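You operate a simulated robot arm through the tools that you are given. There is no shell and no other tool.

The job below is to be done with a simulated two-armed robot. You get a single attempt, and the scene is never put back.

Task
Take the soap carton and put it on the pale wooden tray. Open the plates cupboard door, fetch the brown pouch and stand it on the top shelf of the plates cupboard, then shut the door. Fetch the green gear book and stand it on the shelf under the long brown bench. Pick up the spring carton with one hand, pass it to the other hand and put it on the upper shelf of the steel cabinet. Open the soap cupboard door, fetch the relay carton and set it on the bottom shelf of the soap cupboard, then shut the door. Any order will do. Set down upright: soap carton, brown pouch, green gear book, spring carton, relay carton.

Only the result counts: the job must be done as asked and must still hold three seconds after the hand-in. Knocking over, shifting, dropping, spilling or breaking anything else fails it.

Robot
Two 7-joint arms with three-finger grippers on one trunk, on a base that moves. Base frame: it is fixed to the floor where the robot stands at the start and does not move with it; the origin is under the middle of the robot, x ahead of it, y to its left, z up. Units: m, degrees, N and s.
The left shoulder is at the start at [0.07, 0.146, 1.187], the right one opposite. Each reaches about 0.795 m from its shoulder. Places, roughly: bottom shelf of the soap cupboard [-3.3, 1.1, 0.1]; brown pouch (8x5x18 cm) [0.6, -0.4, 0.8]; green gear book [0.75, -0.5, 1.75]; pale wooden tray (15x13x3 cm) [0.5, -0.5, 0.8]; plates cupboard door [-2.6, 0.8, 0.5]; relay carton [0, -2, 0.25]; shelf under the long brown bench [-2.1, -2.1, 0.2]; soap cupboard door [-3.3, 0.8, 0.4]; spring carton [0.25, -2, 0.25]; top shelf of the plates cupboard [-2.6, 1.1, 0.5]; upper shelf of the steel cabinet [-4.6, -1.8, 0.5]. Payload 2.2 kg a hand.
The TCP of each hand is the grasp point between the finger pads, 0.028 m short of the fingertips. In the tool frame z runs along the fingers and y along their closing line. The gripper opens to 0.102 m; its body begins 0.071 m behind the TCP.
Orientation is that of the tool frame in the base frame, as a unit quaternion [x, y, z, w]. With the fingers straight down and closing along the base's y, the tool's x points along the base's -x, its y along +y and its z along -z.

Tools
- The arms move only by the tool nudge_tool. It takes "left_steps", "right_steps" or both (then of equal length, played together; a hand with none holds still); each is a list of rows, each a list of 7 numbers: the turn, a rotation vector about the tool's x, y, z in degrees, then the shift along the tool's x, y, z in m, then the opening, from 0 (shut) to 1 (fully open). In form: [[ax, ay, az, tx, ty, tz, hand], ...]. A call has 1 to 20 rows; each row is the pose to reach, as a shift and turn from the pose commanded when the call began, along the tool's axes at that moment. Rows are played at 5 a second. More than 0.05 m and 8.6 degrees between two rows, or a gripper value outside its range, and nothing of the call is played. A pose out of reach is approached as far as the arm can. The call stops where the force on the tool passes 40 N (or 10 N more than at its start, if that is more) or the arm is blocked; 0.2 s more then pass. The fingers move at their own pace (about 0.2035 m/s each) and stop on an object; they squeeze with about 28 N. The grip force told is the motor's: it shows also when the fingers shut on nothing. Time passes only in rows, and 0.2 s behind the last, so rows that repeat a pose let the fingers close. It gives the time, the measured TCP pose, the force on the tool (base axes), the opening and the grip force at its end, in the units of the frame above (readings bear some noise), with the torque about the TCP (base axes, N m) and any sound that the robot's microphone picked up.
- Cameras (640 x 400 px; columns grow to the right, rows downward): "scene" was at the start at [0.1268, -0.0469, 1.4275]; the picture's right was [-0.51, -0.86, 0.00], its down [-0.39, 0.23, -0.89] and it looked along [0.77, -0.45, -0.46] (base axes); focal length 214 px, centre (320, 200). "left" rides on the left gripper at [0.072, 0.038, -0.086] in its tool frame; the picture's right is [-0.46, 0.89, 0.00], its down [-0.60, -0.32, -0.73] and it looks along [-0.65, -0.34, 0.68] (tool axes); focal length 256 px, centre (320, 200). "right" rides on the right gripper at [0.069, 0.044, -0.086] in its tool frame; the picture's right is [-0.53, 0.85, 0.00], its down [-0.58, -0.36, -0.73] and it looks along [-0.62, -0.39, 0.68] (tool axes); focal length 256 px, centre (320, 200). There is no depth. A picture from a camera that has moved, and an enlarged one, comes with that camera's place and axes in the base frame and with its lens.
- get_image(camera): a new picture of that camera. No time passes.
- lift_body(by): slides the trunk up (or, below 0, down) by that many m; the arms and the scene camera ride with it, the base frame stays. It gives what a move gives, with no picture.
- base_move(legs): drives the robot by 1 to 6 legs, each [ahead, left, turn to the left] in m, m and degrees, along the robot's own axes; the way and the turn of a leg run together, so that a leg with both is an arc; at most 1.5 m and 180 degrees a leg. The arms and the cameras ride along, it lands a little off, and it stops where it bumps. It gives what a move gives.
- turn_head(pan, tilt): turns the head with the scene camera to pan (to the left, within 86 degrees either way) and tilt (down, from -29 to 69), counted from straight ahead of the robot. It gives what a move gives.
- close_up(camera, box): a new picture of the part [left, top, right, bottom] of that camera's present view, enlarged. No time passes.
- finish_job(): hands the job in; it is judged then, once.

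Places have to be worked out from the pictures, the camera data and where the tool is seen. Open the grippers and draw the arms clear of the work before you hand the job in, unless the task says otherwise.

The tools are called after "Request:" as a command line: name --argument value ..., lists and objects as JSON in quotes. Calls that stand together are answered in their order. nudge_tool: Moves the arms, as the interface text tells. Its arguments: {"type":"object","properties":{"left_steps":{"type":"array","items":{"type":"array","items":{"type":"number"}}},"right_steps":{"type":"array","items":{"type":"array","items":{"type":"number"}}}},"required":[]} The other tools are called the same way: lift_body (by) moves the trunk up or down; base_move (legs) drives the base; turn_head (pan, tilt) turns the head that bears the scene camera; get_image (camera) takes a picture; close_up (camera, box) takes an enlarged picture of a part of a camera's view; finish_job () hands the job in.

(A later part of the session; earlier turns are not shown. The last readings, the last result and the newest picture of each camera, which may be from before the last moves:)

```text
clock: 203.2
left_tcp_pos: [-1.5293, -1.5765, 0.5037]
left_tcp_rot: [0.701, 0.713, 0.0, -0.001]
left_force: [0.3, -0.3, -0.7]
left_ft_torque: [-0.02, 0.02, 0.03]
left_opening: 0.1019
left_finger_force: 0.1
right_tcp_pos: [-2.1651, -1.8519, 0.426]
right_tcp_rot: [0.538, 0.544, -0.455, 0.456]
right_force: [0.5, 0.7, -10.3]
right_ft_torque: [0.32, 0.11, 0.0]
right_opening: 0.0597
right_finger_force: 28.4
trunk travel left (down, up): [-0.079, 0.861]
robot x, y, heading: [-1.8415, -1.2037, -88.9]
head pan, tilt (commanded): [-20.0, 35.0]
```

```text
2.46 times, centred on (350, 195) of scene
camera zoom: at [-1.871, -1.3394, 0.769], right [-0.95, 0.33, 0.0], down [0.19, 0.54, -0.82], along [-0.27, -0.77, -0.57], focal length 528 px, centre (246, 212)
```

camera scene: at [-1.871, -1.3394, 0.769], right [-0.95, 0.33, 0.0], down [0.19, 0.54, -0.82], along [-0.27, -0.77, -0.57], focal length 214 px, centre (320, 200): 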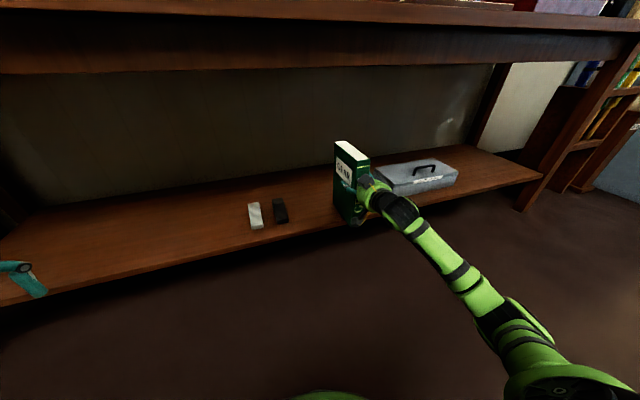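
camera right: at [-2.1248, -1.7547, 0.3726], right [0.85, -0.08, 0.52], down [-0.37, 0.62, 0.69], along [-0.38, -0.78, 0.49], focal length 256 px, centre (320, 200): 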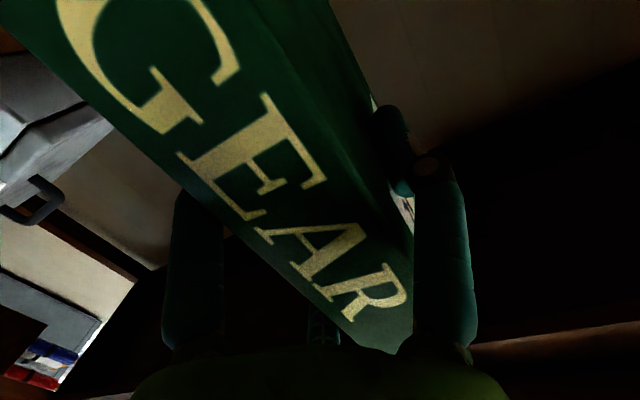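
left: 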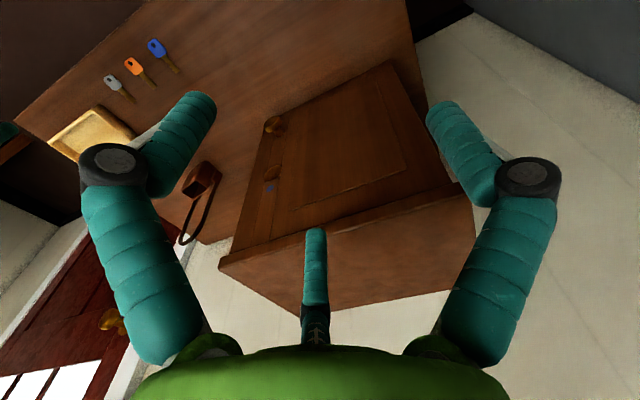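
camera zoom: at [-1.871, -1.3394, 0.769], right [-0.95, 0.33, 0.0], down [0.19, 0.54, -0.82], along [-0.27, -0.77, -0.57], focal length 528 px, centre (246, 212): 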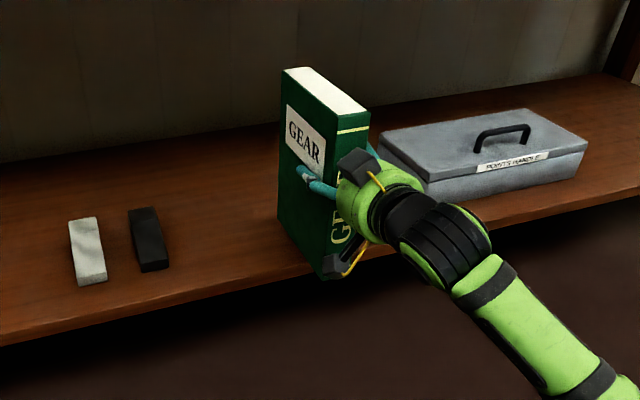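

The shelf surface comes out at z≈0.258 with its front edge at y≈-1.87; free span is x -2.37 to -1.96. I drive 12 cm further so the book is fully over the shelf.

Request:
base_move --legs '[[0.125, 0, 0]]'

Request:
close_up --camera "scene" --box '[220, 100, 480, 260]'

```text
clock: 204.5
left_tcp_pos: [-1.5261, -1.7005, 0.5037]
left_tcp_rot: [0.7, 0.714, 0.0, 0.001]
left_force: [-0.4, 0.8, -0.4]
left_ft_torque: [0.0, -0.01, -0.01]
left_opening: 0.102
left_finger_force: 0.0
right_tcp_pos: [-2.1626, -1.977, 0.4257]
right_tcp_rot: [0.538, 0.544, -0.455, 0.455]
right_force: [0.1, 0.3, -9.6]
right_ft_torque: [0.33, 0.07, -0.02]
right_opening: 0.0595
right_finger_force: 27.2
trunk travel left (down, up): [-0.079, 0.861]
robot x, y, heading: [-1.8384, -1.3301, -88.6]
head pan, tilt (commanded): [-20.0, 35.0]
```

```text
2.46 times, centred on (350, 180) of scene
camera zoom: at [-1.8688, -1.4635, 0.769], right [-0.95, 0.33, 0.0], down [0.19, 0.54, -0.82], along [-0.27, -0.77, -0.57], focal length 528 px, centre (246, 249)
```

zoom: 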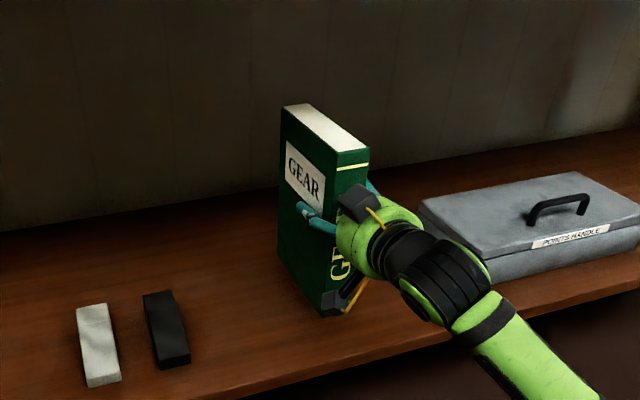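

The book hangs over the free stretch of the shelf. I lower it 2.5 cm and then in small steps, watching the force.

Request:
nudge_tool --right_steps '[[0, 0, 0, 0.0125, 0, 0.002, 0], [0, 0, 0, 0.025, 0, 0.004, 0], [0, 0, 0, 0.03, 0, 0.005, 0]]'

Request:
close_up --camera "scene" --box '[270, 150, 400, 250]'

```text
clock: 205.3
left_tcp_pos: [-1.5262, -1.7005, 0.5043]
left_tcp_rot: [0.701, 0.713, 0.001, 0.0]
left_force: [-0.6, -0.1, 0.4]
left_ft_torque: [0.0, -0.03, 0.02]
left_opening: 0.1018
left_finger_force: 0.1
right_tcp_pos: [-2.1639, -1.9763, 0.3959]
right_tcp_rot: [0.538, 0.546, -0.454, 0.455]
right_force: [-0.4, -0.1, -8.6]
right_ft_torque: [0.32, 0.11, 0.02]
right_opening: 0.0599
right_finger_force: 27.6
trunk travel left (down, up): [-0.079, 0.861]
robot x, y, heading: [-1.8418, -1.327, -89.0]
head pan, tilt (commanded): [-20.0, 35.0]
```

```text
4.00 times, centred on (335, 200) of scene
camera zoom: at [-1.8688, -1.4635, 0.769], right [-0.95, 0.33, 0.0], down [0.19, 0.54, -0.82], along [-0.27, -0.77, -0.58], focal length 858 px, centre (260, 200)
```

zoom: 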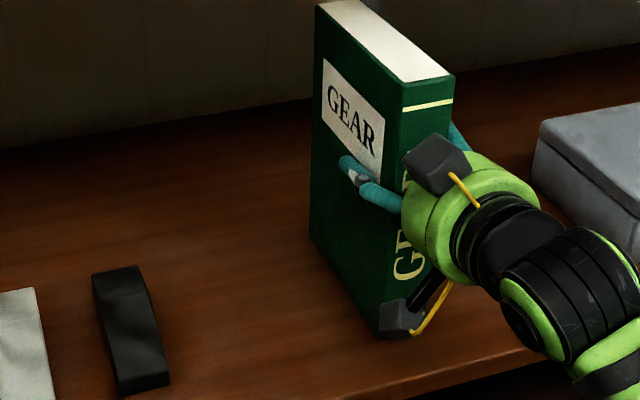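

No contact yet. I continue in 3 mm steps.

Request:
nudge_tool --right_steps '[[0, 0, 0, 0.003, 0, 0.0005, 0], [0, 0, 0, 0.006, 0, 0.001, 0]]'

```text
clock: 205.9
left_tcp_pos: [-1.5263, -1.6983, 0.5049]
left_tcp_rot: [0.7, 0.714, 0.0, 0.0]
left_force: [0.2, -0.6, 0.6]
left_ft_torque: [0.0, -0.02, 0.0]
left_opening: 0.1018
left_finger_force: 0.1
right_tcp_pos: [-2.1632, -1.9776, 0.3926]
right_tcp_rot: [0.535, 0.543, -0.457, 0.459]
right_force: [0.2, 1.3, -4.2]
right_ft_torque: [-0.12, -0.13, 0.08]
right_opening: 0.0596
right_finger_force: 27.9
trunk travel left (down, up): [-0.079, 0.861]
robot x, y, heading: [-1.8374, -1.3284, -89.0]
head pan, tilt (commanded): [-20.0, 35.0]
```

The book is starting to touch (the force drops to -4 N). I press down a few millimetres more to seat it flat.

Request:
nudge_tool --right_steps '[[0, 0, 0, 0.002, 0, 0.0003, 0], [0, 0, 0, 0.004, 0, 0.0006, 0]]'

Request:
close_up --camera "scene" --box '[270, 150, 400, 250]'

```text
clock: 206.5
left_tcp_pos: [-1.5251, -1.6985, 0.5049]
left_tcp_rot: [0.7, 0.714, -0.001, 0.0]
left_force: [-0.4, -0.4, 0.4]
left_ft_torque: [-0.01, 0.02, -0.01]
left_opening: 0.102
left_finger_force: 0.0
right_tcp_pos: [-2.1633, -1.9756, 0.3916]
right_tcp_rot: [0.534, 0.542, -0.458, 0.46]
right_force: [-0.3, 3.4, 11.3]
right_ft_torque: [0.8, -0.46, 0.07]
right_opening: 0.0597
right_finger_force: 28.7
trunk travel left (down, up): [-0.079, 0.861]
robot x, y, heading: [-1.8388, -1.3307, -89.0]
head pan, tilt (commanded): [-20.0, 35.0]
```

```text
4.00 times, centred on (335, 200) of scene
camera zoom: at [-1.8679, -1.4613, 0.7698], right [-0.95, 0.33, 0.0], down [0.19, 0.54, -0.82], along [-0.27, -0.78, -0.57], focal length 858 px, centre (260, 200)
```

zoom: 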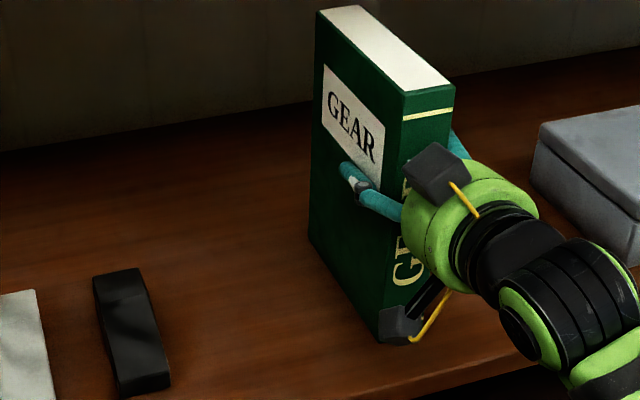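

The book is seated with about 20 N on the shelf and looks upright. I relieve the push slightly and open the fingers gently.

Request:
nudge_tool --right_steps '[[0, 0, 0, -0.003, 0, -0.0005, 0], [0, 0, 0, -0.003, 0, -0.0005, 0.63], [0, 0, 0, -0.003, 0, -0.0005, 0.68], [0, 0, 0, -0.003, 0, -0.0005, 0.75], [0, 0, 0, -0.003, 0, -0.0005, 0.85]]'

Request:
close_up --camera "scene" --box '[270, 150, 400, 250]'

Request:
get_image --camera "right"

```text
clock: 207.7
left_tcp_pos: [-1.525, -1.6997, 0.504]
left_tcp_rot: [0.7, 0.714, 0.001, 0.0]
left_force: [-0.3, 0.1, -0.8]
left_ft_torque: [0.02, -0.03, 0.0]
left_opening: 0.102
left_finger_force: 0.1
right_tcp_pos: [-2.1632, -1.9753, 0.3903]
right_tcp_rot: [0.536, 0.545, -0.455, 0.456]
right_force: [0.2, 0.6, 0.6]
right_ft_torque: [0.03, -0.02, -0.01]
right_opening: 0.0868
right_finger_force: 0.1
trunk travel left (down, up): [-0.079, 0.861]
robot x, y, heading: [-1.8401, -1.3277, -89.1]
head pan, tilt (commanded): [-20.0, 35.0]
```

```text
4.00 times, centred on (335, 200) of scene
camera zoom: at [-1.8683, -1.4624, 0.7693], right [-0.95, 0.33, 0.0], down [0.19, 0.54, -0.82], along [-0.27, -0.77, -0.57], focal length 858 px, centre (260, 200)
```

zoom: 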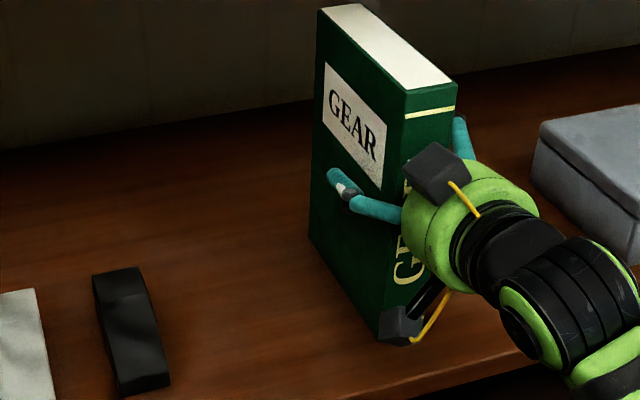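

```text
taken
camera right: at [-2.1224, -1.8783, 0.3364], right [0.85, -0.08, 0.52], down [-0.37, 0.62, 0.69], along [-0.38, -0.78, 0.5], focal length 256 px, centre (320, 200)
```

right: 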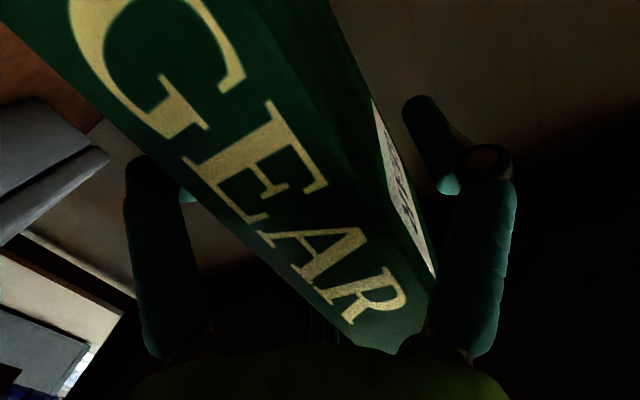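

The book stands by itself. I open fully and back the base straight out.

Request:
nudge_tool --right_steps '[[0, 0, 0, 0, 0, 0, 0.95], [0, 0, 0, 0, 0, 0, 1]]'

Request:
base_move --legs '[[-0.35, 0, 0]]'

Request:
get_image --camera "scene"

Request:
close_up --camera "scene" --box '[260, 100, 460, 230]'

```text
clock: 208.3
left_tcp_pos: [-1.5245, -1.6989, 0.5046]
left_tcp_rot: [0.7, 0.714, 0.0, 0.0]
left_force: [-0.7, -0.7, -0.3]
left_ft_torque: [0.02, 0.0, 0.01]
left_opening: 0.102
left_finger_force: 0.1
right_tcp_pos: [-2.1632, -1.9763, 0.3906]
right_tcp_rot: [0.536, 0.545, -0.455, 0.456]
right_force: [-0.5, 0.4, -0.2]
right_ft_torque: [-0.01, -0.02, 0.03]
right_opening: 0.1022
right_finger_force: 0.0
trunk travel left (down, up): [-0.079, 0.861]
robot x, y, heading: [-1.8406, -1.3304, -89.1]
head pan, tilt (commanded): [-20.0, 35.0]
```

```text
clock: 210.5
left_tcp_pos: [-1.5318, -1.3486, 0.5038]
left_tcp_rot: [0.7, 0.714, 0.0, 0.001]
left_force: [0.1, 0.2, 0.3]
left_ft_torque: [0.02, -0.02, 0.04]
left_opening: 0.1019
left_finger_force: 0.0
right_tcp_pos: [-2.1685, -1.6265, 0.3897]
right_tcp_rot: [0.535, 0.546, -0.454, 0.458]
right_force: [0.1, 0.2, -0.3]
right_ft_torque: [0.03, 0.01, -0.01]
right_opening: 0.102
right_finger_force: 0.0
trunk travel left (down, up): [-0.079, 0.861]
robot x, y, heading: [-1.8435, -0.9788, -88.8]
head pan, tilt (commanded): [-20.0, 35.0]
```

```text
taken
camera scene: at [-1.8746, -1.1121, 0.7693], right [-0.95, 0.32, 0.0], down [0.19, 0.54, -0.82], along [-0.26, -0.78, -0.57], focal length 214 px, centre (320, 200)
```

scene: 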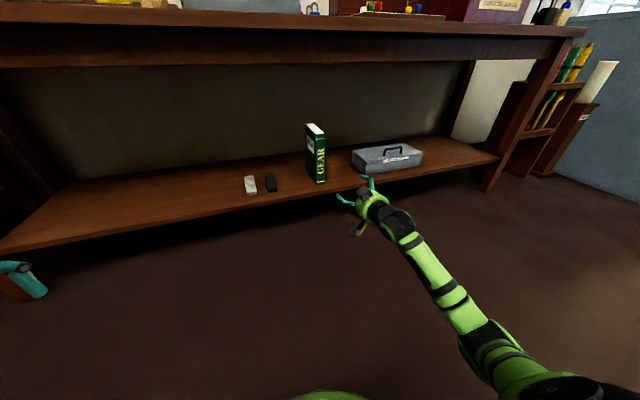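

```text
3.08 times, centred on (360, 165) of scene
camera zoom: at [-1.8746, -1.1121, 0.7693], right [-0.95, 0.32, 0.0], down [0.19, 0.54, -0.82], along [-0.26, -0.78, -0.57], focal length 660 px, centre (197, 308)
```

zoom: 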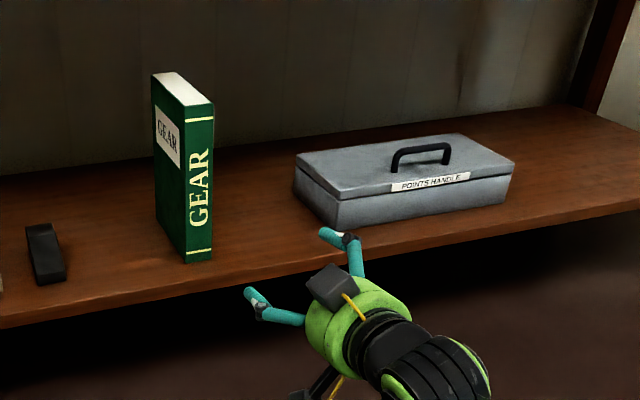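

The gear book stands upright on the lower shelf. Next I'll widen the plates door opening with the empty right hand before fetching the pouch: I raise the trunk and turn the right hand to fingers-down with the fingers shut.

Request:
lift_body --by 0.4

Request:
lift_body --by 0.12

Request:
nudge_tool --right_steps '[[0, 8, 0, 0.03, 0, -0.02, 1], [0, 16, 0, 0.06, 0, -0.04, 1], [0, 24, 0, 0.09, 0, -0.065, 0.5], [0, 32, 0, 0.12, 0, -0.09, 0], [0, 40, 0, 0.145, 0, -0.12, 0], [0, 48, 0, 0.165, 0, -0.15, 0], [0, 56, 0, 0.18, 0, -0.18, 0], [0, 64, 0, 0.195, 0, -0.21, 0], [0, 72, 0, 0.2, 0, -0.23, 0], [0, 80, 0, 0.2, 0, -0.25, 0]]'

```text
clock: 214.4
left_tcp_pos: [-1.5313, -1.3491, 0.9047]
left_tcp_rot: [0.7, 0.714, 0.0, 0.001]
left_force: [-0.3, 0.1, 0.5]
left_ft_torque: [-0.01, -0.02, 0.03]
left_opening: 0.1022
left_finger_force: 0.1
right_tcp_pos: [-2.1686, -1.6259, 0.7908]
right_tcp_rot: [0.536, 0.545, -0.455, 0.457]
right_force: [-0.5, -0.4, -0.5]
right_ft_torque: [-0.04, -0.01, -0.02]
right_opening: 0.1019
right_finger_force: 0.1
trunk travel left (down, up): [-0.479, 0.461]
robot x, y, heading: [-1.8453, -0.9754, -89.0]
head pan, tilt (commanded): [-20.0, 35.0]
```

```text
clock: 215.9
left_tcp_pos: [-1.5307, -1.3498, 1.0248]
left_tcp_rot: [0.7, 0.714, 0.0, 0.0]
left_force: [0.2, -1.1, 0.3]
left_ft_torque: [0.02, -0.02, 0.01]
left_opening: 0.1023
left_finger_force: 0.0
right_tcp_pos: [-2.1682, -1.6259, 0.9104]
right_tcp_rot: [0.536, 0.545, -0.455, 0.457]
right_force: [-0.5, -0.1, 0.3]
right_ft_torque: [0.01, -0.02, 0.01]
right_opening: 0.102
right_finger_force: 0.1
trunk travel left (down, up): [-0.599, 0.341]
robot x, y, heading: [-1.8475, -0.979, -88.9]
head pan, tilt (commanded): [-20.0, 35.0]
```

```text
clock: 218.1
left_tcp_pos: [-1.5303, -1.348, 1.0241]
left_tcp_rot: [0.7, 0.715, 0.0, 0.0]
left_force: [-0.1, -1.0, -0.7]
left_ft_torque: [0.01, -0.02, -0.01]
left_opening: 0.1019
left_finger_force: 0.0
right_tcp_pos: [-2.1739, -1.3459, 0.7549]
right_tcp_rot: [0.703, 0.712, -0.004, -0.002]
right_force: [-0.6, 0.2, 0.5]
right_ft_torque: [-0.02, 0.0, -0.03]
right_opening: 0.0019
right_finger_force: 27.9
trunk travel left (down, up): [-0.599, 0.341]
robot x, y, heading: [-1.8468, -0.9799, -88.8]
head pan, tilt (commanded): [-20.0, 35.0]
```

The right hand is fingers-down and shut at z≈0.755. I turn around and drive to the left of the open door, so the hand comes to stand inside the door's swing.

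Request:
lift_body --by -0.05

Request:
base_move --legs '[[0, 0, 90], [0, 0, 89], [0, 1.35, 0], [0.85, 0, 0]]'

Request:
turn_head --pan -20 --tilt 35

Request:
get_image --camera "scene"

```text
clock: 219.0
left_tcp_pos: [-1.5305, -1.3479, 0.9755]
left_tcp_rot: [0.7, 0.714, -0.001, 0.001]
left_force: [-0.7, 0.0, -0.2]
left_ft_torque: [-0.01, 0.01, 0.0]
left_opening: 0.102
left_finger_force: 0.3
right_tcp_pos: [-2.1732, -1.3466, 0.705]
right_tcp_rot: [0.703, 0.711, -0.005, 0.0]
right_force: [-0.1, 0.2, 0.0]
right_ft_torque: [-0.02, -0.06, -0.01]
right_opening: 0.0022
right_finger_force: 28.8
trunk travel left (down, up): [-0.549, 0.391]
robot x, y, heading: [-1.8468, -0.9815, -89.0]
head pan, tilt (commanded): [-20.0, 35.0]
```

```text
clock: 237.4
left_tcp_pos: [-3.4866, 0.2537, 0.9753]
left_tcp_rot: [-0.7, 0.714, -0.001, 0.0]
left_force: [-0.6, -0.6, -0.1]
left_ft_torque: [0.01, 0.0, 0.01]
left_opening: 0.1021
left_finger_force: 0.1
right_tcp_pos: [-2.8449, 0.2241, 0.705]
right_tcp_rot: [-0.698, 0.716, 0.0, 0.005]
right_force: [-0.3, -0.7, 0.6]
right_ft_torque: [0.04, 0.01, 0.01]
right_opening: 0.0021
right_finger_force: 28.1
trunk travel left (down, up): [-0.549, 0.391]
robot x, y, heading: [-3.1887, -0.1301, 89.1]
head pan, tilt (commanded): [-20.0, 35.0]
```

```text
clock: 238.0
left_tcp_pos: [-3.4859, 0.2524, 0.9735]
left_tcp_rot: [-0.7, 0.714, 0.0, 0.0]
left_force: [0.2, -0.5, 0.4]
left_ft_torque: [-0.01, -0.01, 0.01]
left_opening: 0.1022
left_finger_force: 0.1
right_tcp_pos: [-2.8449, 0.2265, 0.7055]
right_tcp_rot: [-0.698, 0.716, 0.0, 0.005]
right_force: [0.3, 0.7, -0.6]
right_ft_torque: [0.04, -0.04, 0.01]
right_opening: 0.0021
right_finger_force: 27.9
trunk travel left (down, up): [-0.549, 0.391]
robot x, y, heading: [-3.1888, -0.1272, 88.8]
head pan, tilt (commanded): [-20.0, 35.0]
```

```text
taken
camera scene: at [-3.1562, 0.0029, 1.2392], right [0.93, -0.36, 0.0], down [-0.21, -0.54, -0.82], along [0.3, 0.76, -0.57], focal length 214 px, centre (320, 200)
```

scene: 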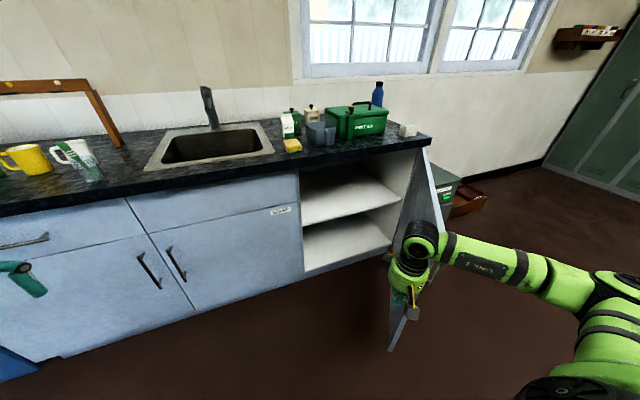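

The hand stands just left of the door's free edge. I go 20 cm ahead so it is inside the door's swing.

Request:
base_move --legs '[[0.2, 0.02, 1]]'

Request:
get_image --camera "scene"

```text
clock: 239.6
left_tcp_pos: [-3.5108, 0.448, 0.9741]
left_tcp_rot: [-0.707, 0.707, 0.0, -0.001]
left_force: [0.5, 0.3, -0.2]
left_ft_torque: [-0.06, 0.01, 0.0]
left_opening: 0.102
left_finger_force: 0.1
right_tcp_pos: [-2.8691, 0.4321, 0.7038]
right_tcp_rot: [-0.704, 0.71, 0.0, 0.005]
right_force: [0.4, -0.2, -0.4]
right_ft_torque: [-0.01, 0.04, 0.01]
right_opening: 0.0021
right_finger_force: 28.2
trunk travel left (down, up): [-0.549, 0.391]
robot x, y, heading: [-3.2052, 0.0713, 89.8]
head pan, tilt (commanded): [-20.0, 35.0]
```

```text
taken
camera scene: at [-3.1766, 0.2034, 1.2392], right [0.94, -0.34, 0.0], down [-0.2, -0.54, -0.82], along [0.28, 0.77, -0.57], focal length 214 px, centre (320, 200)
```

scene: 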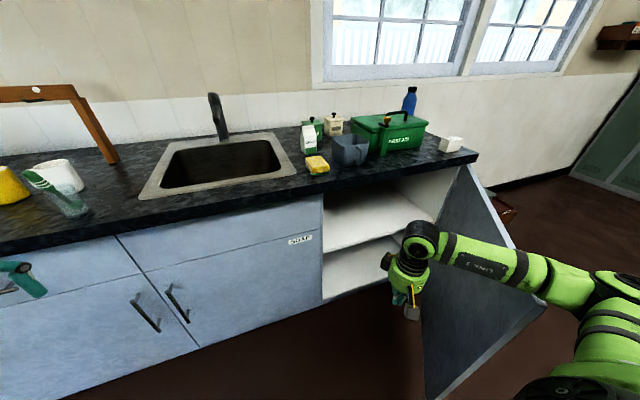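

The hand is inside the swing and the forearm passes above the door. I move the base slightly back and right, then sweep the hand to the right to push the door wider.

Request:
base_move --legs '[[-0.07, -0.12, 0]]'

Request:
nudge_tool --right_steps '[[0, 0, 0, 0, -0.04, 0, 0], [0, 0, 0, 0, -0.08, 0, 0], [0, 0, 0, 0, -0.12, 0, 0], [0, 0, 0, 0, -0.16, 0, 0], [0, 0, 0, 0, -0.2, 0, 0], [0, 0, 0, 0, -0.24, 0, 0]]'

Request:
get_image --camera "scene"

```text
clock: 241.0
left_tcp_pos: [-3.3902, 0.3763, 0.9729]
left_tcp_rot: [0.708, -0.706, -0.001, -0.001]
left_force: [-0.3, 0.2, 0.2]
left_ft_torque: [0.02, 0.01, 0.02]
left_opening: 0.102
left_finger_force: 0.0
right_tcp_pos: [-2.7509, 0.3622, 0.7063]
right_tcp_rot: [-0.705, 0.709, -0.001, 0.005]
right_force: [1.1, -1.4, -0.1]
right_ft_torque: [-0.01, -0.01, 0.0]
right_opening: 0.0022
right_finger_force: 28.1
trunk travel left (down, up): [-0.549, 0.391]
robot x, y, heading: [-3.0859, -0.0016, 90.0]
head pan, tilt (commanded): [-20.0, 35.0]
```

```text
clock: 242.4
left_tcp_pos: [-3.3916, 0.3766, 0.9742]
left_tcp_rot: [0.708, -0.706, 0.0, 0.0]
left_force: [0.0, 0.3, 0.2]
left_ft_torque: [0.0, 0.03, 0.02]
left_opening: 0.1022
left_finger_force: 0.1
right_tcp_pos: [-2.5703, 0.3622, 0.7061]
right_tcp_rot: [-0.704, 0.71, -0.001, 0.006]
right_force: [0.0, -0.7, -0.4]
right_ft_torque: [-0.03, 0.01, -0.02]
right_opening: 0.0023
right_finger_force: 28.3
right hand out of reach, approached as far as the arm can: row 5, 6
trunk travel left (down, up): [-0.549, 0.391]
robot x, y, heading: [-3.0844, 0.0015, 90.0]
head pan, tilt (commanded): [-20.0, 35.0]
```

```text
taken
camera scene: at [-3.0569, 0.1334, 1.2393], right [0.94, -0.34, 0.0], down [-0.2, -0.54, -0.82], along [0.28, 0.77, -0.57], focal length 214 px, centre (320, 200)
```

scene: 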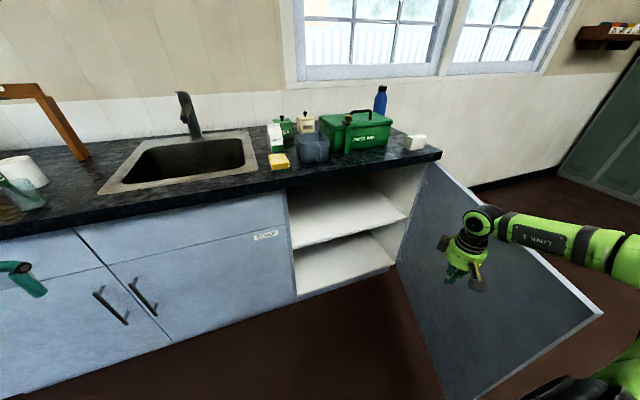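

The door now stands at about 75°. I push it further by shifting the base 17 cm to the right with the hand held still.

Request:
base_move --legs '[[0, -0.17, 0]]'

Request:
get_image --camera "scene"

```text
clock: 243.8
left_tcp_pos: [-3.2237, 0.3762, 0.9742]
left_tcp_rot: [0.708, -0.706, 0.001, 0.001]
left_force: [0.6, 0.5, -0.5]
left_ft_torque: [-0.04, 0.01, 0.0]
left_opening: 0.1021
left_finger_force: 0.1
right_tcp_pos: [-2.4014, 0.3614, 0.7065]
right_tcp_rot: [-0.704, 0.71, -0.001, 0.005]
right_force: [0.3, 0.1, -0.1]
right_ft_torque: [-0.01, -0.02, 0.01]
right_opening: 0.0021
right_finger_force: 27.7
trunk travel left (down, up): [-0.549, 0.391]
robot x, y, heading: [-2.9152, -0.0017, 90.0]
head pan, tilt (commanded): [-20.0, 35.0]
```

```text
taken
camera scene: at [-2.8883, 0.1336, 1.2393], right [0.94, -0.34, 0.0], down [-0.2, -0.54, -0.82], along [0.28, 0.77, -0.57], focal length 214 px, centre (320, 200)
```

scene: 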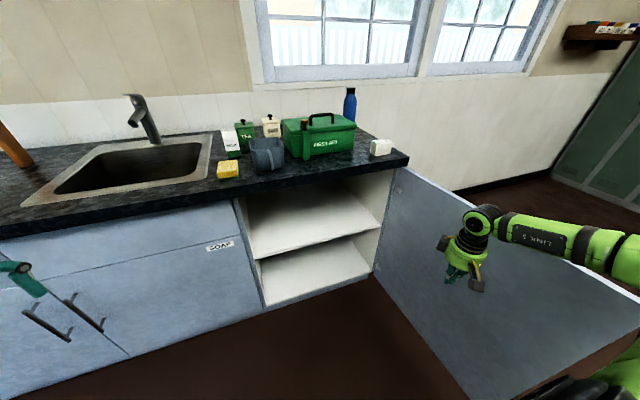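

The door is now about 95° open and the cupboard is empty and accessible. I retreat from the door and drive back to the near bench for the pouch.

Request:
base_move --legs '[[0, 0.25, 0], [-0.5, 0, 0], [0, 0, -90], [1.5, 0, 0], [1.1, 0.25, 0]]'

Request:
lift_body --by 0.25

Request:
turn_head --pan -5 --tilt 30

Request:
get_image --camera "scene"

Request:
close_up --camera "scene" --box '[280, 130, 400, 220]'

```text
clock: 264.4
left_tcp_pos: [-0.2052, 0.055, 0.9736]
left_tcp_rot: [-0.004, 1.0, -0.001, 0.001]
left_force: [-0.8, 0.5, 0.5]
left_ft_torque: [-0.01, 0.03, -0.01]
left_opening: 0.1021
left_finger_force: 0.1
right_tcp_pos: [-0.2155, -0.7662, 0.7045]
right_tcp_rot: [0.003, 1.0, -0.004, 0.003]
right_force: [-0.3, -0.3, -0.1]
right_ft_torque: [0.01, -0.01, 0.01]
right_opening: 0.002
right_finger_force: 27.9
trunk travel left (down, up): [-0.549, 0.391]
robot x, y, heading: [-0.5794, -0.258, 0.5]
head pan, tilt (commanded): [-20.0, 35.0]
```

```text
clock: 266.9
left_tcp_pos: [-0.2045, 0.0547, 1.2251]
left_tcp_rot: [-0.004, 1.0, 0.001, 0.0]
left_force: [-0.5, -0.3, -0.2]
left_ft_torque: [-0.04, 0.03, 0.0]
left_opening: 0.1023
left_finger_force: 0.0
right_tcp_pos: [-0.2157, -0.7673, 0.9559]
right_tcp_rot: [0.001, 1.0, -0.005, 0.003]
right_force: [0.0, -0.3, 0.0]
right_ft_torque: [-0.03, 0.01, -0.01]
right_opening: 0.002
right_finger_force: 28.4
trunk travel left (down, up): [-0.799, 0.141]
robot x, y, heading: [-0.5822, -0.256, 0.3]
head pan, tilt (commanded): [-20.0, 35.0]
```

```text
clock: 267.7
left_tcp_pos: [-0.2054, 0.0554, 1.2241]
left_tcp_rot: [-0.003, 1.0, 0.0, 0.0]
left_force: [0.5, 0.1, 0.1]
left_ft_torque: [-0.01, -0.03, 0.01]
left_opening: 0.1022
left_finger_force: 0.0
right_tcp_pos: [-0.2156, -0.7668, 0.9549]
right_tcp_rot: [0.002, 1.0, -0.004, 0.003]
right_force: [0.0, 0.6, 0.0]
right_ft_torque: [-0.01, 0.05, -0.02]
right_opening: 0.0023
right_finger_force: 28.1
trunk travel left (down, up): [-0.799, 0.141]
robot x, y, heading: [-0.5778, -0.2516, 0.4]
head pan, tilt (commanded): [-5.0, 30.0]
```

```text
taken
camera scene: at [-0.441, -0.2615, 1.497], right [-0.08, -1.0, 0.0], down [-0.5, 0.04, -0.87], along [0.86, -0.07, -0.5], focal length 214 px, centre (320, 200)
```

scene: 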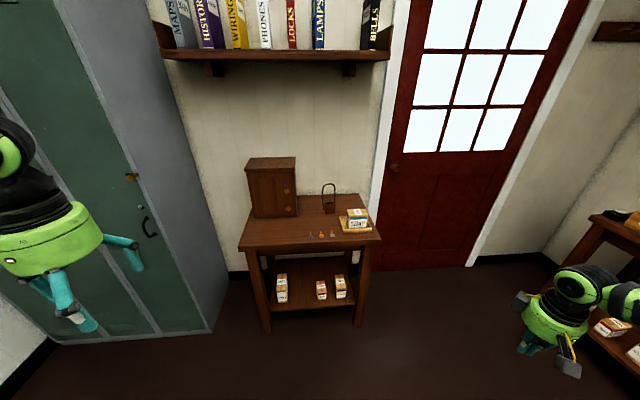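

```text
4.44 times, centred on (340, 175) of scene
camera zoom: at [-0.441, -0.2615, 1.497], right [-0.08, -1.0, 0.0], down [-0.5, 0.04, -0.87], along [0.86, -0.07, -0.5], focal length 953 px, centre (231, 311)
```

zoom: 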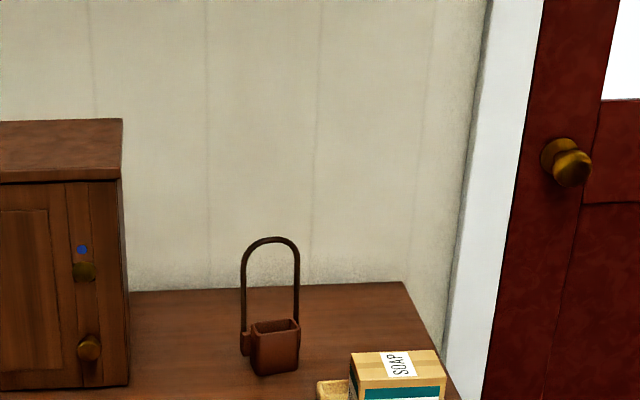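

I zoom further on the pouch to understand the loop's orientation.

Request:
close_up --camera "scene" --box '[315, 178, 351, 218]'

```text
10.00 times, centred on (333, 198) of scene
camera zoom: at [-0.441, -0.2615, 1.497], right [-0.08, -1.0, 0.0], down [-0.5, 0.04, -0.87], along [0.86, -0.07, -0.5], focal length 2145 px, centre (190, 220)
```

zoom: 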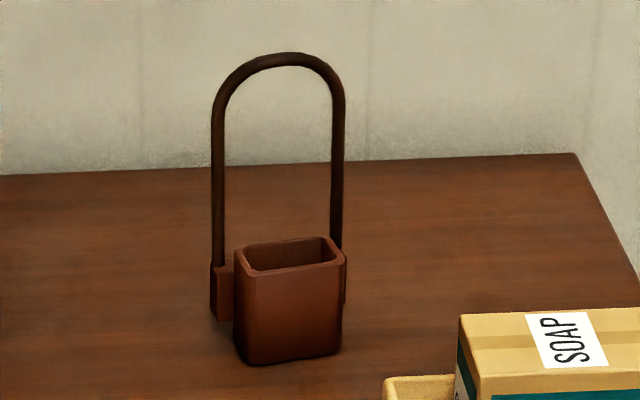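

The pouch is an open box about 6 cm wide with a round loop rising from a block behind it; the left loop leg stands at about (0.627, -0.366), z 0.87–0.945. I'll grip that vertical leg like a handle. First I bring the right hand to a forward posture with about 20° pitch, here in free space.

Request:
nudge_tool --right_steps '[[0, -7, 0, -0.025, 0.021, -0.022, 0], [0, -14, 0, -0.051, 0.043, -0.045, 0.3], [0, -21, 0, -0.076, 0.064, -0.067, 0.5], [0, -28, 0, -0.102, 0.086, -0.09, 0.5], [0, -35, 0, -0.127, 0.107, -0.112, 0.5], [0, -42, 0, -0.152, 0.129, -0.135, 0.5], [0, -49, 0, -0.178, 0.15, -0.157, 0.5], [0, -56, 0, -0.203, 0.172, -0.18, 0.5], [0, -63, 0, -0.229, 0.193, -0.202, 0.5], [0, -70, 0, -0.254, 0.215, -0.225, 0.5]]'

Request:
lift_body --by -0.2

Request:
get_image --camera "scene"

```text
clock: 269.9
left_tcp_pos: [-0.2054, 0.0558, 1.2234]
left_tcp_rot: [-0.004, 1.0, -0.001, 0.001]
left_force: [-0.1, 0.0, 0.8]
left_ft_torque: [0.01, 0.01, 0.02]
left_opening: 0.1019
left_finger_force: 0.1
right_tcp_pos: [0.0401, -0.5498, 1.181]
right_tcp_rot: [-0.001, 0.817, -0.005, 0.577]
right_force: [-0.6, -0.3, 0.4]
right_ft_torque: [-0.04, -0.01, -0.02]
right_opening: 0.051
right_finger_force: 0.2
trunk travel left (down, up): [-0.799, 0.141]
robot x, y, heading: [-0.5775, -0.2554, 0.4]
head pan, tilt (commanded): [-5.0, 30.0]
```

```text
clock: 272.1
left_tcp_pos: [-0.2051, 0.0544, 1.0239]
left_tcp_rot: [-0.004, 1.0, -0.001, 0.001]
left_force: [-0.8, 0.0, 0.9]
left_ft_torque: [0.0, 0.0, -0.01]
left_opening: 0.102
left_finger_force: 0.0
right_tcp_pos: [0.0389, -0.5495, 0.9795]
right_tcp_rot: [-0.001, 0.817, -0.005, 0.576]
right_force: [-0.4, 0.1, -0.1]
right_ft_torque: [-0.04, -0.01, 0.02]
right_opening: 0.0511
right_finger_force: 0.1
trunk travel left (down, up): [-0.599, 0.341]
robot x, y, heading: [-0.5805, -0.251, 0.0]
head pan, tilt (commanded): [-5.0, 30.0]
```

```text
taken
camera scene: at [-0.4411, -0.2614, 1.2971], right [-0.08, -1.0, 0.0], down [-0.5, 0.04, -0.87], along [0.86, -0.07, -0.5], focal length 214 px, centre (320, 200)
```

scene: 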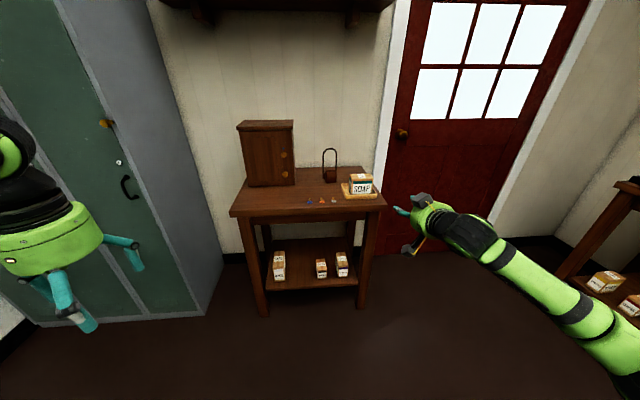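

I lower a little more and drive in: first left to line up with the loop's left leg, then ahead.

Request:
lift_body --by -0.045

Request:
base_move --legs '[[0, 0.185, 0], [0.48, 0, 0]]'

Request:
get_image --camera "right"

Request:
turn_head --pan -25 --tilt 30

Request:
get_image --camera "scene"

```text
clock: 273.0
left_tcp_pos: [-0.2066, 0.0547, 0.9792]
left_tcp_rot: [-0.003, 1.0, 0.0, 0.001]
left_force: [0.5, 0.2, -0.3]
left_ft_torque: [-0.02, -0.02, -0.01]
left_opening: 0.1021
left_finger_force: 0.1
right_tcp_pos: [0.039, -0.55, 0.9343]
right_tcp_rot: [-0.001, 0.817, -0.005, 0.576]
right_force: [-0.5, 0.6, -0.7]
right_ft_torque: [0.02, -0.01, 0.0]
right_opening: 0.0509
right_finger_force: 0.0
trunk travel left (down, up): [-0.554, 0.386]
robot x, y, heading: [-0.5823, -0.2559, 0.2]
head pan, tilt (commanded): [-5.0, 30.0]
```

```text
clock: 276.9
left_tcp_pos: [0.271, 0.241, 0.9795]
left_tcp_rot: [-0.001, 1.0, 0.0, 0.0]
left_force: [-0.1, -0.2, -0.7]
left_ft_torque: [0.02, -0.04, -0.02]
left_opening: 0.1019
left_finger_force: 0.1
right_tcp_pos: [0.513, -0.3647, 0.9349]
right_tcp_rot: [-0.001, 0.818, -0.005, 0.576]
right_force: [0.1, 0.3, 0.5]
right_ft_torque: [0.03, 0.02, 0.01]
right_opening: 0.051
right_finger_force: 0.0
trunk travel left (down, up): [-0.554, 0.386]
robot x, y, heading: [-0.1054, -0.0686, 0.2]
head pan, tilt (commanded): [-5.0, 30.0]
```

```text
taken
camera right: at [0.4073, -0.3205, 0.8983], right [0.19, 0.85, 0.5], down [-0.5, -0.35, 0.79], along [0.85, -0.39, 0.36], focal length 256 px, centre (320, 200)
```

right: 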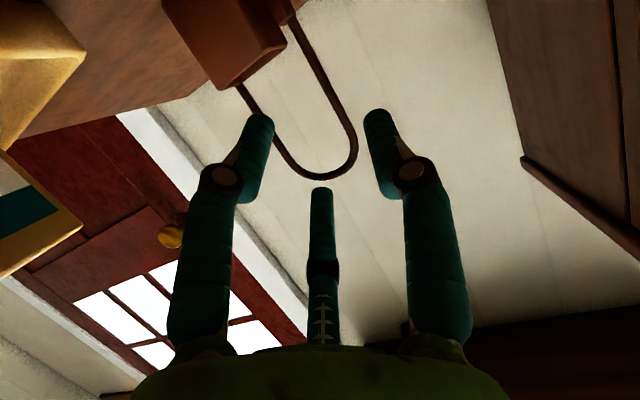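

```text
clock: 277.8
left_tcp_pos: [0.2699, 0.2418, 0.9795]
left_tcp_rot: [-0.001, 1.0, 0.001, 0.0]
left_force: [0.0, -0.1, -0.5]
left_ft_torque: [0.0, -0.04, -0.03]
left_opening: 0.1019
left_finger_force: 0.1
right_tcp_pos: [0.5129, -0.3646, 0.9342]
right_tcp_rot: [-0.001, 0.817, -0.005, 0.576]
right_force: [-0.6, -0.4, 0.5]
right_ft_torque: [0.01, 0.01, -0.01]
right_opening: 0.0514
right_finger_force: 0.1
trunk travel left (down, up): [-0.554, 0.386]
robot x, y, heading: [-0.1053, -0.0675, 0.3]
head pan, tilt (commanded): [-25.0, 30.0]
```

```text
taken
camera scene: at [0.0259, -0.1049, 1.2521], right [-0.42, -0.91, 0.0], down [-0.45, 0.21, -0.87], along [0.79, -0.36, -0.5], focal length 214 px, centre (320, 200)
```

scene: 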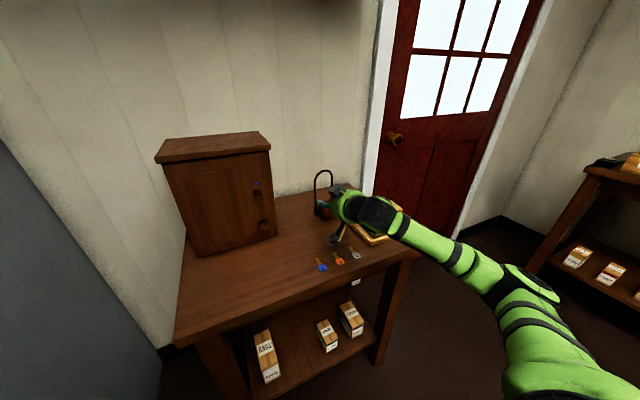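

The wrist view shows the loop upside down with the left leg right at the TCP's y. I advance 6 cm and look again.

Request:
nudge_tool --right_steps '[[0, 0, 0, -0.01, 0.001, 0.028, 0.5], [0, 0, 0, -0.02, 0.001, 0.0565, 0.5]]'

Request:
get_image --camera "right"

Request:
close_up --camera "scene" --box '[290, 150, 410, 250]'

```text
clock: 278.4
left_tcp_pos: [0.2714, 0.2403, 0.98]
left_tcp_rot: [-0.002, 1.0, -0.001, 0.0]
left_force: [0.8, -0.2, -1.0]
left_ft_torque: [-0.01, -0.02, 0.0]
left_opening: 0.1021
left_finger_force: 0.1
right_tcp_pos: [0.5745, -0.3647, 0.9331]
right_tcp_rot: [0.0, 0.818, -0.006, 0.575]
right_force: [0.3, 0.5, 0.1]
right_ft_torque: [0.0, 0.03, 0.0]
right_opening: 0.0509
right_finger_force: 0.0
trunk travel left (down, up): [-0.554, 0.386]
robot x, y, heading: [-0.1031, -0.0676, 0.0]
head pan, tilt (commanded): [-25.0, 30.0]
```

```text
taken
camera right: at [0.4678, -0.3192, 0.8974], right [0.19, 0.85, 0.5], down [-0.5, -0.35, 0.79], along [0.85, -0.39, 0.36], focal length 256 px, centre (320, 200)
```

right: 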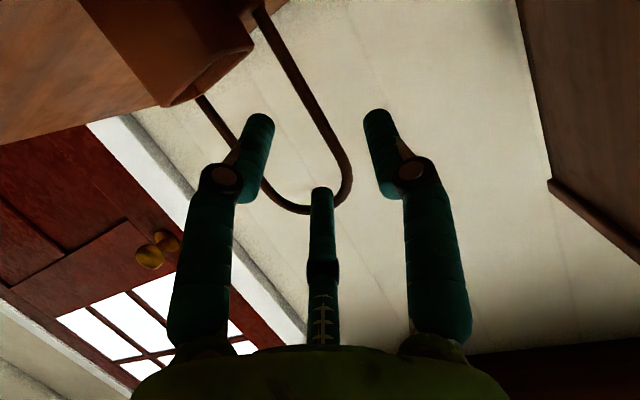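

```text
4.00 times, centred on (350, 200) of scene
camera zoom: at [0.0267, -0.1047, 1.252], right [-0.42, -0.91, 0.0], down [-0.45, 0.21, -0.87], along [0.79, -0.36, -0.5], focal length 858 px, centre (200, 200)
```

zoom: 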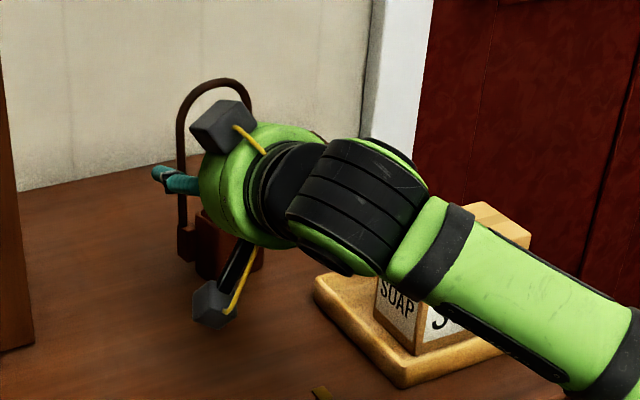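

The upper finger would come close to the loop's arch, so I lower the hand slightly, narrow the opening to 0.35 and shift 6 mm right so the leg falls between the fingers, then advance.

Request:
nudge_tool --right_steps '[[0, 0, 0, 0.0122, -0.006, 0.0044, 0.35], [0, 0, 0, 0.0122, -0.006, 0.0044, 0.35]]'

Request:
get_image --camera "right"

```text
clock: 279.0
left_tcp_pos: [0.2713, 0.2418, 0.9791]
left_tcp_rot: [-0.002, 1.0, 0.0, 0.001]
left_force: [0.4, 0.3, 0.4]
left_ft_torque: [0.0, 0.04, -0.01]
left_opening: 0.1021
left_finger_force: 0.1
right_tcp_pos: [0.5723, -0.3704, 0.9207]
right_tcp_rot: [0.0, 0.817, -0.006, 0.576]
right_force: [-1.3, -0.6, -0.6]
right_ft_torque: [0.02, 0.01, -0.02]
right_opening: 0.0353
right_finger_force: 0.0
trunk travel left (down, up): [-0.554, 0.386]
robot x, y, heading: [-0.1036, -0.0688, 0.2]
head pan, tilt (commanded): [-25.0, 30.0]
```

```text
taken
camera right: at [0.4674, -0.3257, 0.8855], right [0.18, 0.85, 0.5], down [-0.5, -0.35, 0.79], along [0.85, -0.39, 0.36], focal length 256 px, centre (320, 200)
```

right: 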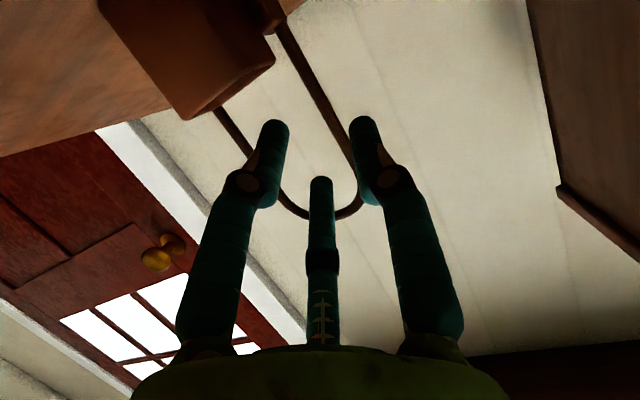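

The leg lies slightly nearer the left finger; I shift 3 mm left and advance 4 cm.

Request:
nudge_tool --right_steps '[[0, 0, 0, 0, 0.003, 0, 0.37], [0, 0, 0, -0.007, 0.003, 0.019, 0.37], [0, 0, 0, -0.0135, 0.003, 0.0377, 0.37]]'

Request:
get_image --camera "right"

Request:
close_up --camera "scene" --box '[290, 150, 410, 250]'

```text
clock: 279.8
left_tcp_pos: [0.2713, 0.2409, 0.9786]
left_tcp_rot: [-0.002, 1.0, 0.0, 0.0]
left_force: [0.0, 0.0, 0.8]
left_ft_torque: [-0.02, -0.02, -0.01]
left_opening: 0.1019
left_finger_force: 0.1
right_tcp_pos: [0.6141, -0.3681, 0.9225]
right_tcp_rot: [0.0, 0.818, -0.005, 0.576]
right_force: [-0.4, 0.0, 0.1]
right_ft_torque: [0.01, 0.01, -0.01]
right_opening: 0.0379
right_finger_force: 0.1
trunk travel left (down, up): [-0.554, 0.386]
robot x, y, heading: [-0.1027, -0.0652, 0.2]
head pan, tilt (commanded): [-25.0, 30.0]
```

```text
taken
camera right: at [0.5078, -0.3239, 0.8856], right [0.19, 0.85, 0.5], down [-0.5, -0.35, 0.79], along [0.85, -0.39, 0.36], focal length 256 px, centre (320, 200)
```

right: 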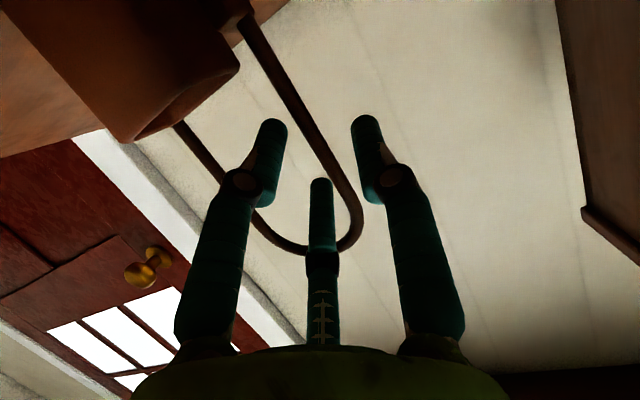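

```text
4.00 times, centred on (350, 200) of scene
camera zoom: at [0.0264, -0.1048, 1.252], right [-0.42, -0.91, 0.0], down [-0.45, 0.21, -0.87], along [0.79, -0.36, -0.5], focal length 858 px, centre (200, 200)
```

zoom: 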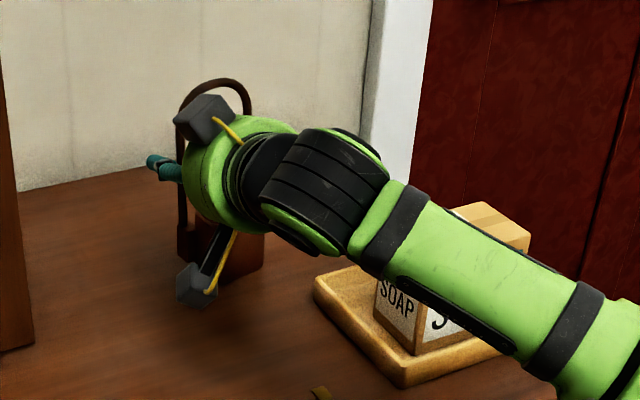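

Triangulating the leg over these views puts it at x≈0.634, y≈-0.362. I advance another 12 mm and close on it.

Request:
nudge_tool --right_steps '[[0, 0, 0, -0.004, 0, 0.0113, 0.37], [0, 0, 0, -0.004, 0, 0.0113, 0.2], [0, 0, 0, -0.004, 0, 0.0113, 0], [0, 0, 0, -0.004, 0, 0.0113, 0], [0, 0, 0, -0.004, 0, 0.0113, 0]]'

Request:
get_image --camera "right"

Request:
close_up --camera "scene" --box '[290, 150, 410, 250]'

```text
clock: 281.0
left_tcp_pos: [0.2709, 0.2416, 0.98]
left_tcp_rot: [-0.002, 1.0, 0.0, -0.001]
left_force: [0.2, 0.4, 0.3]
left_ft_torque: [0.0, 0.01, 0.01]
left_opening: 0.102
left_finger_force: 0.0
right_tcp_pos: [0.6249, -0.3674, 0.9221]
right_tcp_rot: [0.0, 0.818, -0.006, 0.575]
right_force: [0.9, 0.6, 0.8]
right_ft_torque: [0.02, 0.01, 0.02]
right_opening: 0.0133
right_finger_force: 28.1
trunk travel left (down, up): [-0.554, 0.386]
robot x, y, heading: [-0.1022, -0.0654, 0.4]
head pan, tilt (commanded): [-25.0, 30.0]
```

```text
taken
camera right: at [0.5193, -0.3238, 0.8854], right [0.19, 0.85, 0.5], down [-0.5, -0.35, 0.79], along [0.85, -0.39, 0.36], focal length 256 px, centre (320, 200)
```

right: 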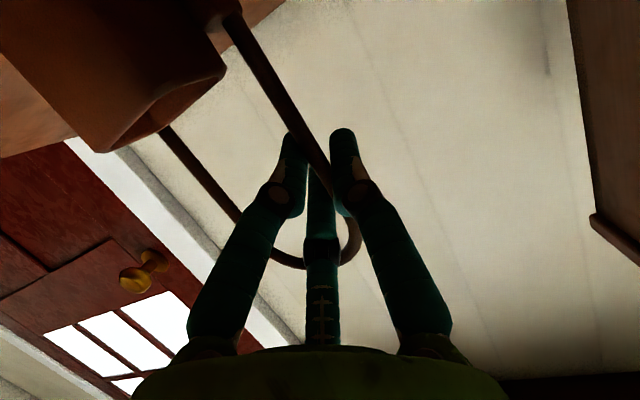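

```text
4.00 times, centred on (350, 200) of scene
camera zoom: at [0.0262, -0.105, 1.252], right [-0.42, -0.91, 0.0], down [-0.45, 0.21, -0.87], along [0.79, -0.36, -0.5], focal length 858 px, centre (200, 200)
```

zoom: 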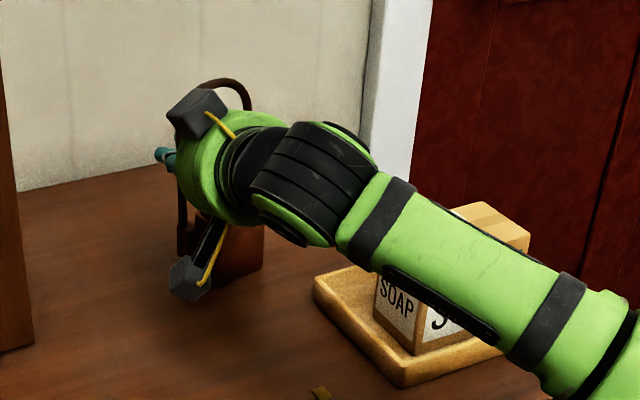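

The fingers hold the leg (opening 13 mm, 28 N). I lift 4 cm.

Request:
nudge_tool --right_steps '[[0, 0, 0, -0.009, 0, -0.003, 0], [0, 0, 0, -0.019, 0, -0.007, 0], [0, 0, 0, -0.038, 0, -0.0135, 0]]'

Request:
get_image --camera "right"

Request:
close_up --camera "scene" --box '[290, 150, 410, 250]'

```text
clock: 281.8
left_tcp_pos: [0.2704, 0.2412, 0.9795]
left_tcp_rot: [-0.001, 1.0, 0.0, 0.0]
left_force: [-0.9, 0.2, -0.4]
left_ft_torque: [-0.03, 0.03, 0.03]
left_opening: 0.1022
left_finger_force: 0.1
right_tcp_pos: [0.6248, -0.3677, 0.9605]
right_tcp_rot: [0.001, 0.818, -0.007, 0.576]
right_force: [-0.8, -0.3, -3.1]
right_ft_torque: [0.1, -0.02, -0.03]
right_opening: 0.0132
right_finger_force: 28.1
trunk travel left (down, up): [-0.554, 0.386]
robot x, y, heading: [-0.1042, -0.066, -0.0]
head pan, tilt (commanded): [-25.0, 30.0]
```

```text
taken
camera right: at [0.5193, -0.3232, 0.9252], right [0.19, 0.85, 0.49], down [-0.5, -0.35, 0.79], along [0.85, -0.39, 0.36], focal length 256 px, centre (320, 200)
```

right: 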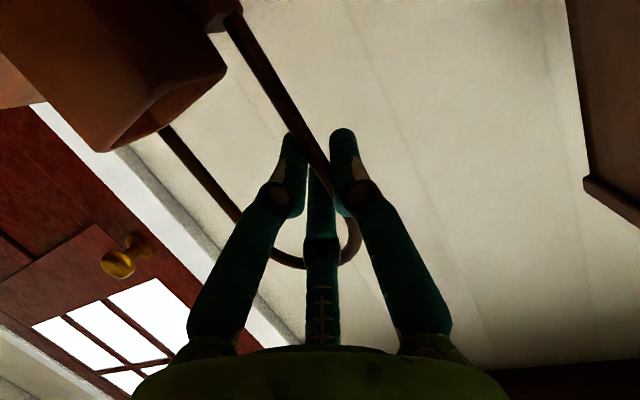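

```text
4.00 times, centred on (350, 200) of scene
camera zoom: at [0.0261, -0.1049, 1.252], right [-0.42, -0.91, 0.0], down [-0.45, 0.21, -0.87], along [0.79, -0.36, -0.5], focal length 858 px, centre (200, 200)
```

zoom: 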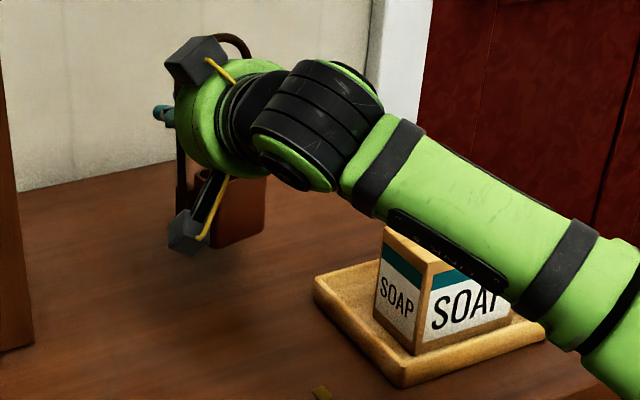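

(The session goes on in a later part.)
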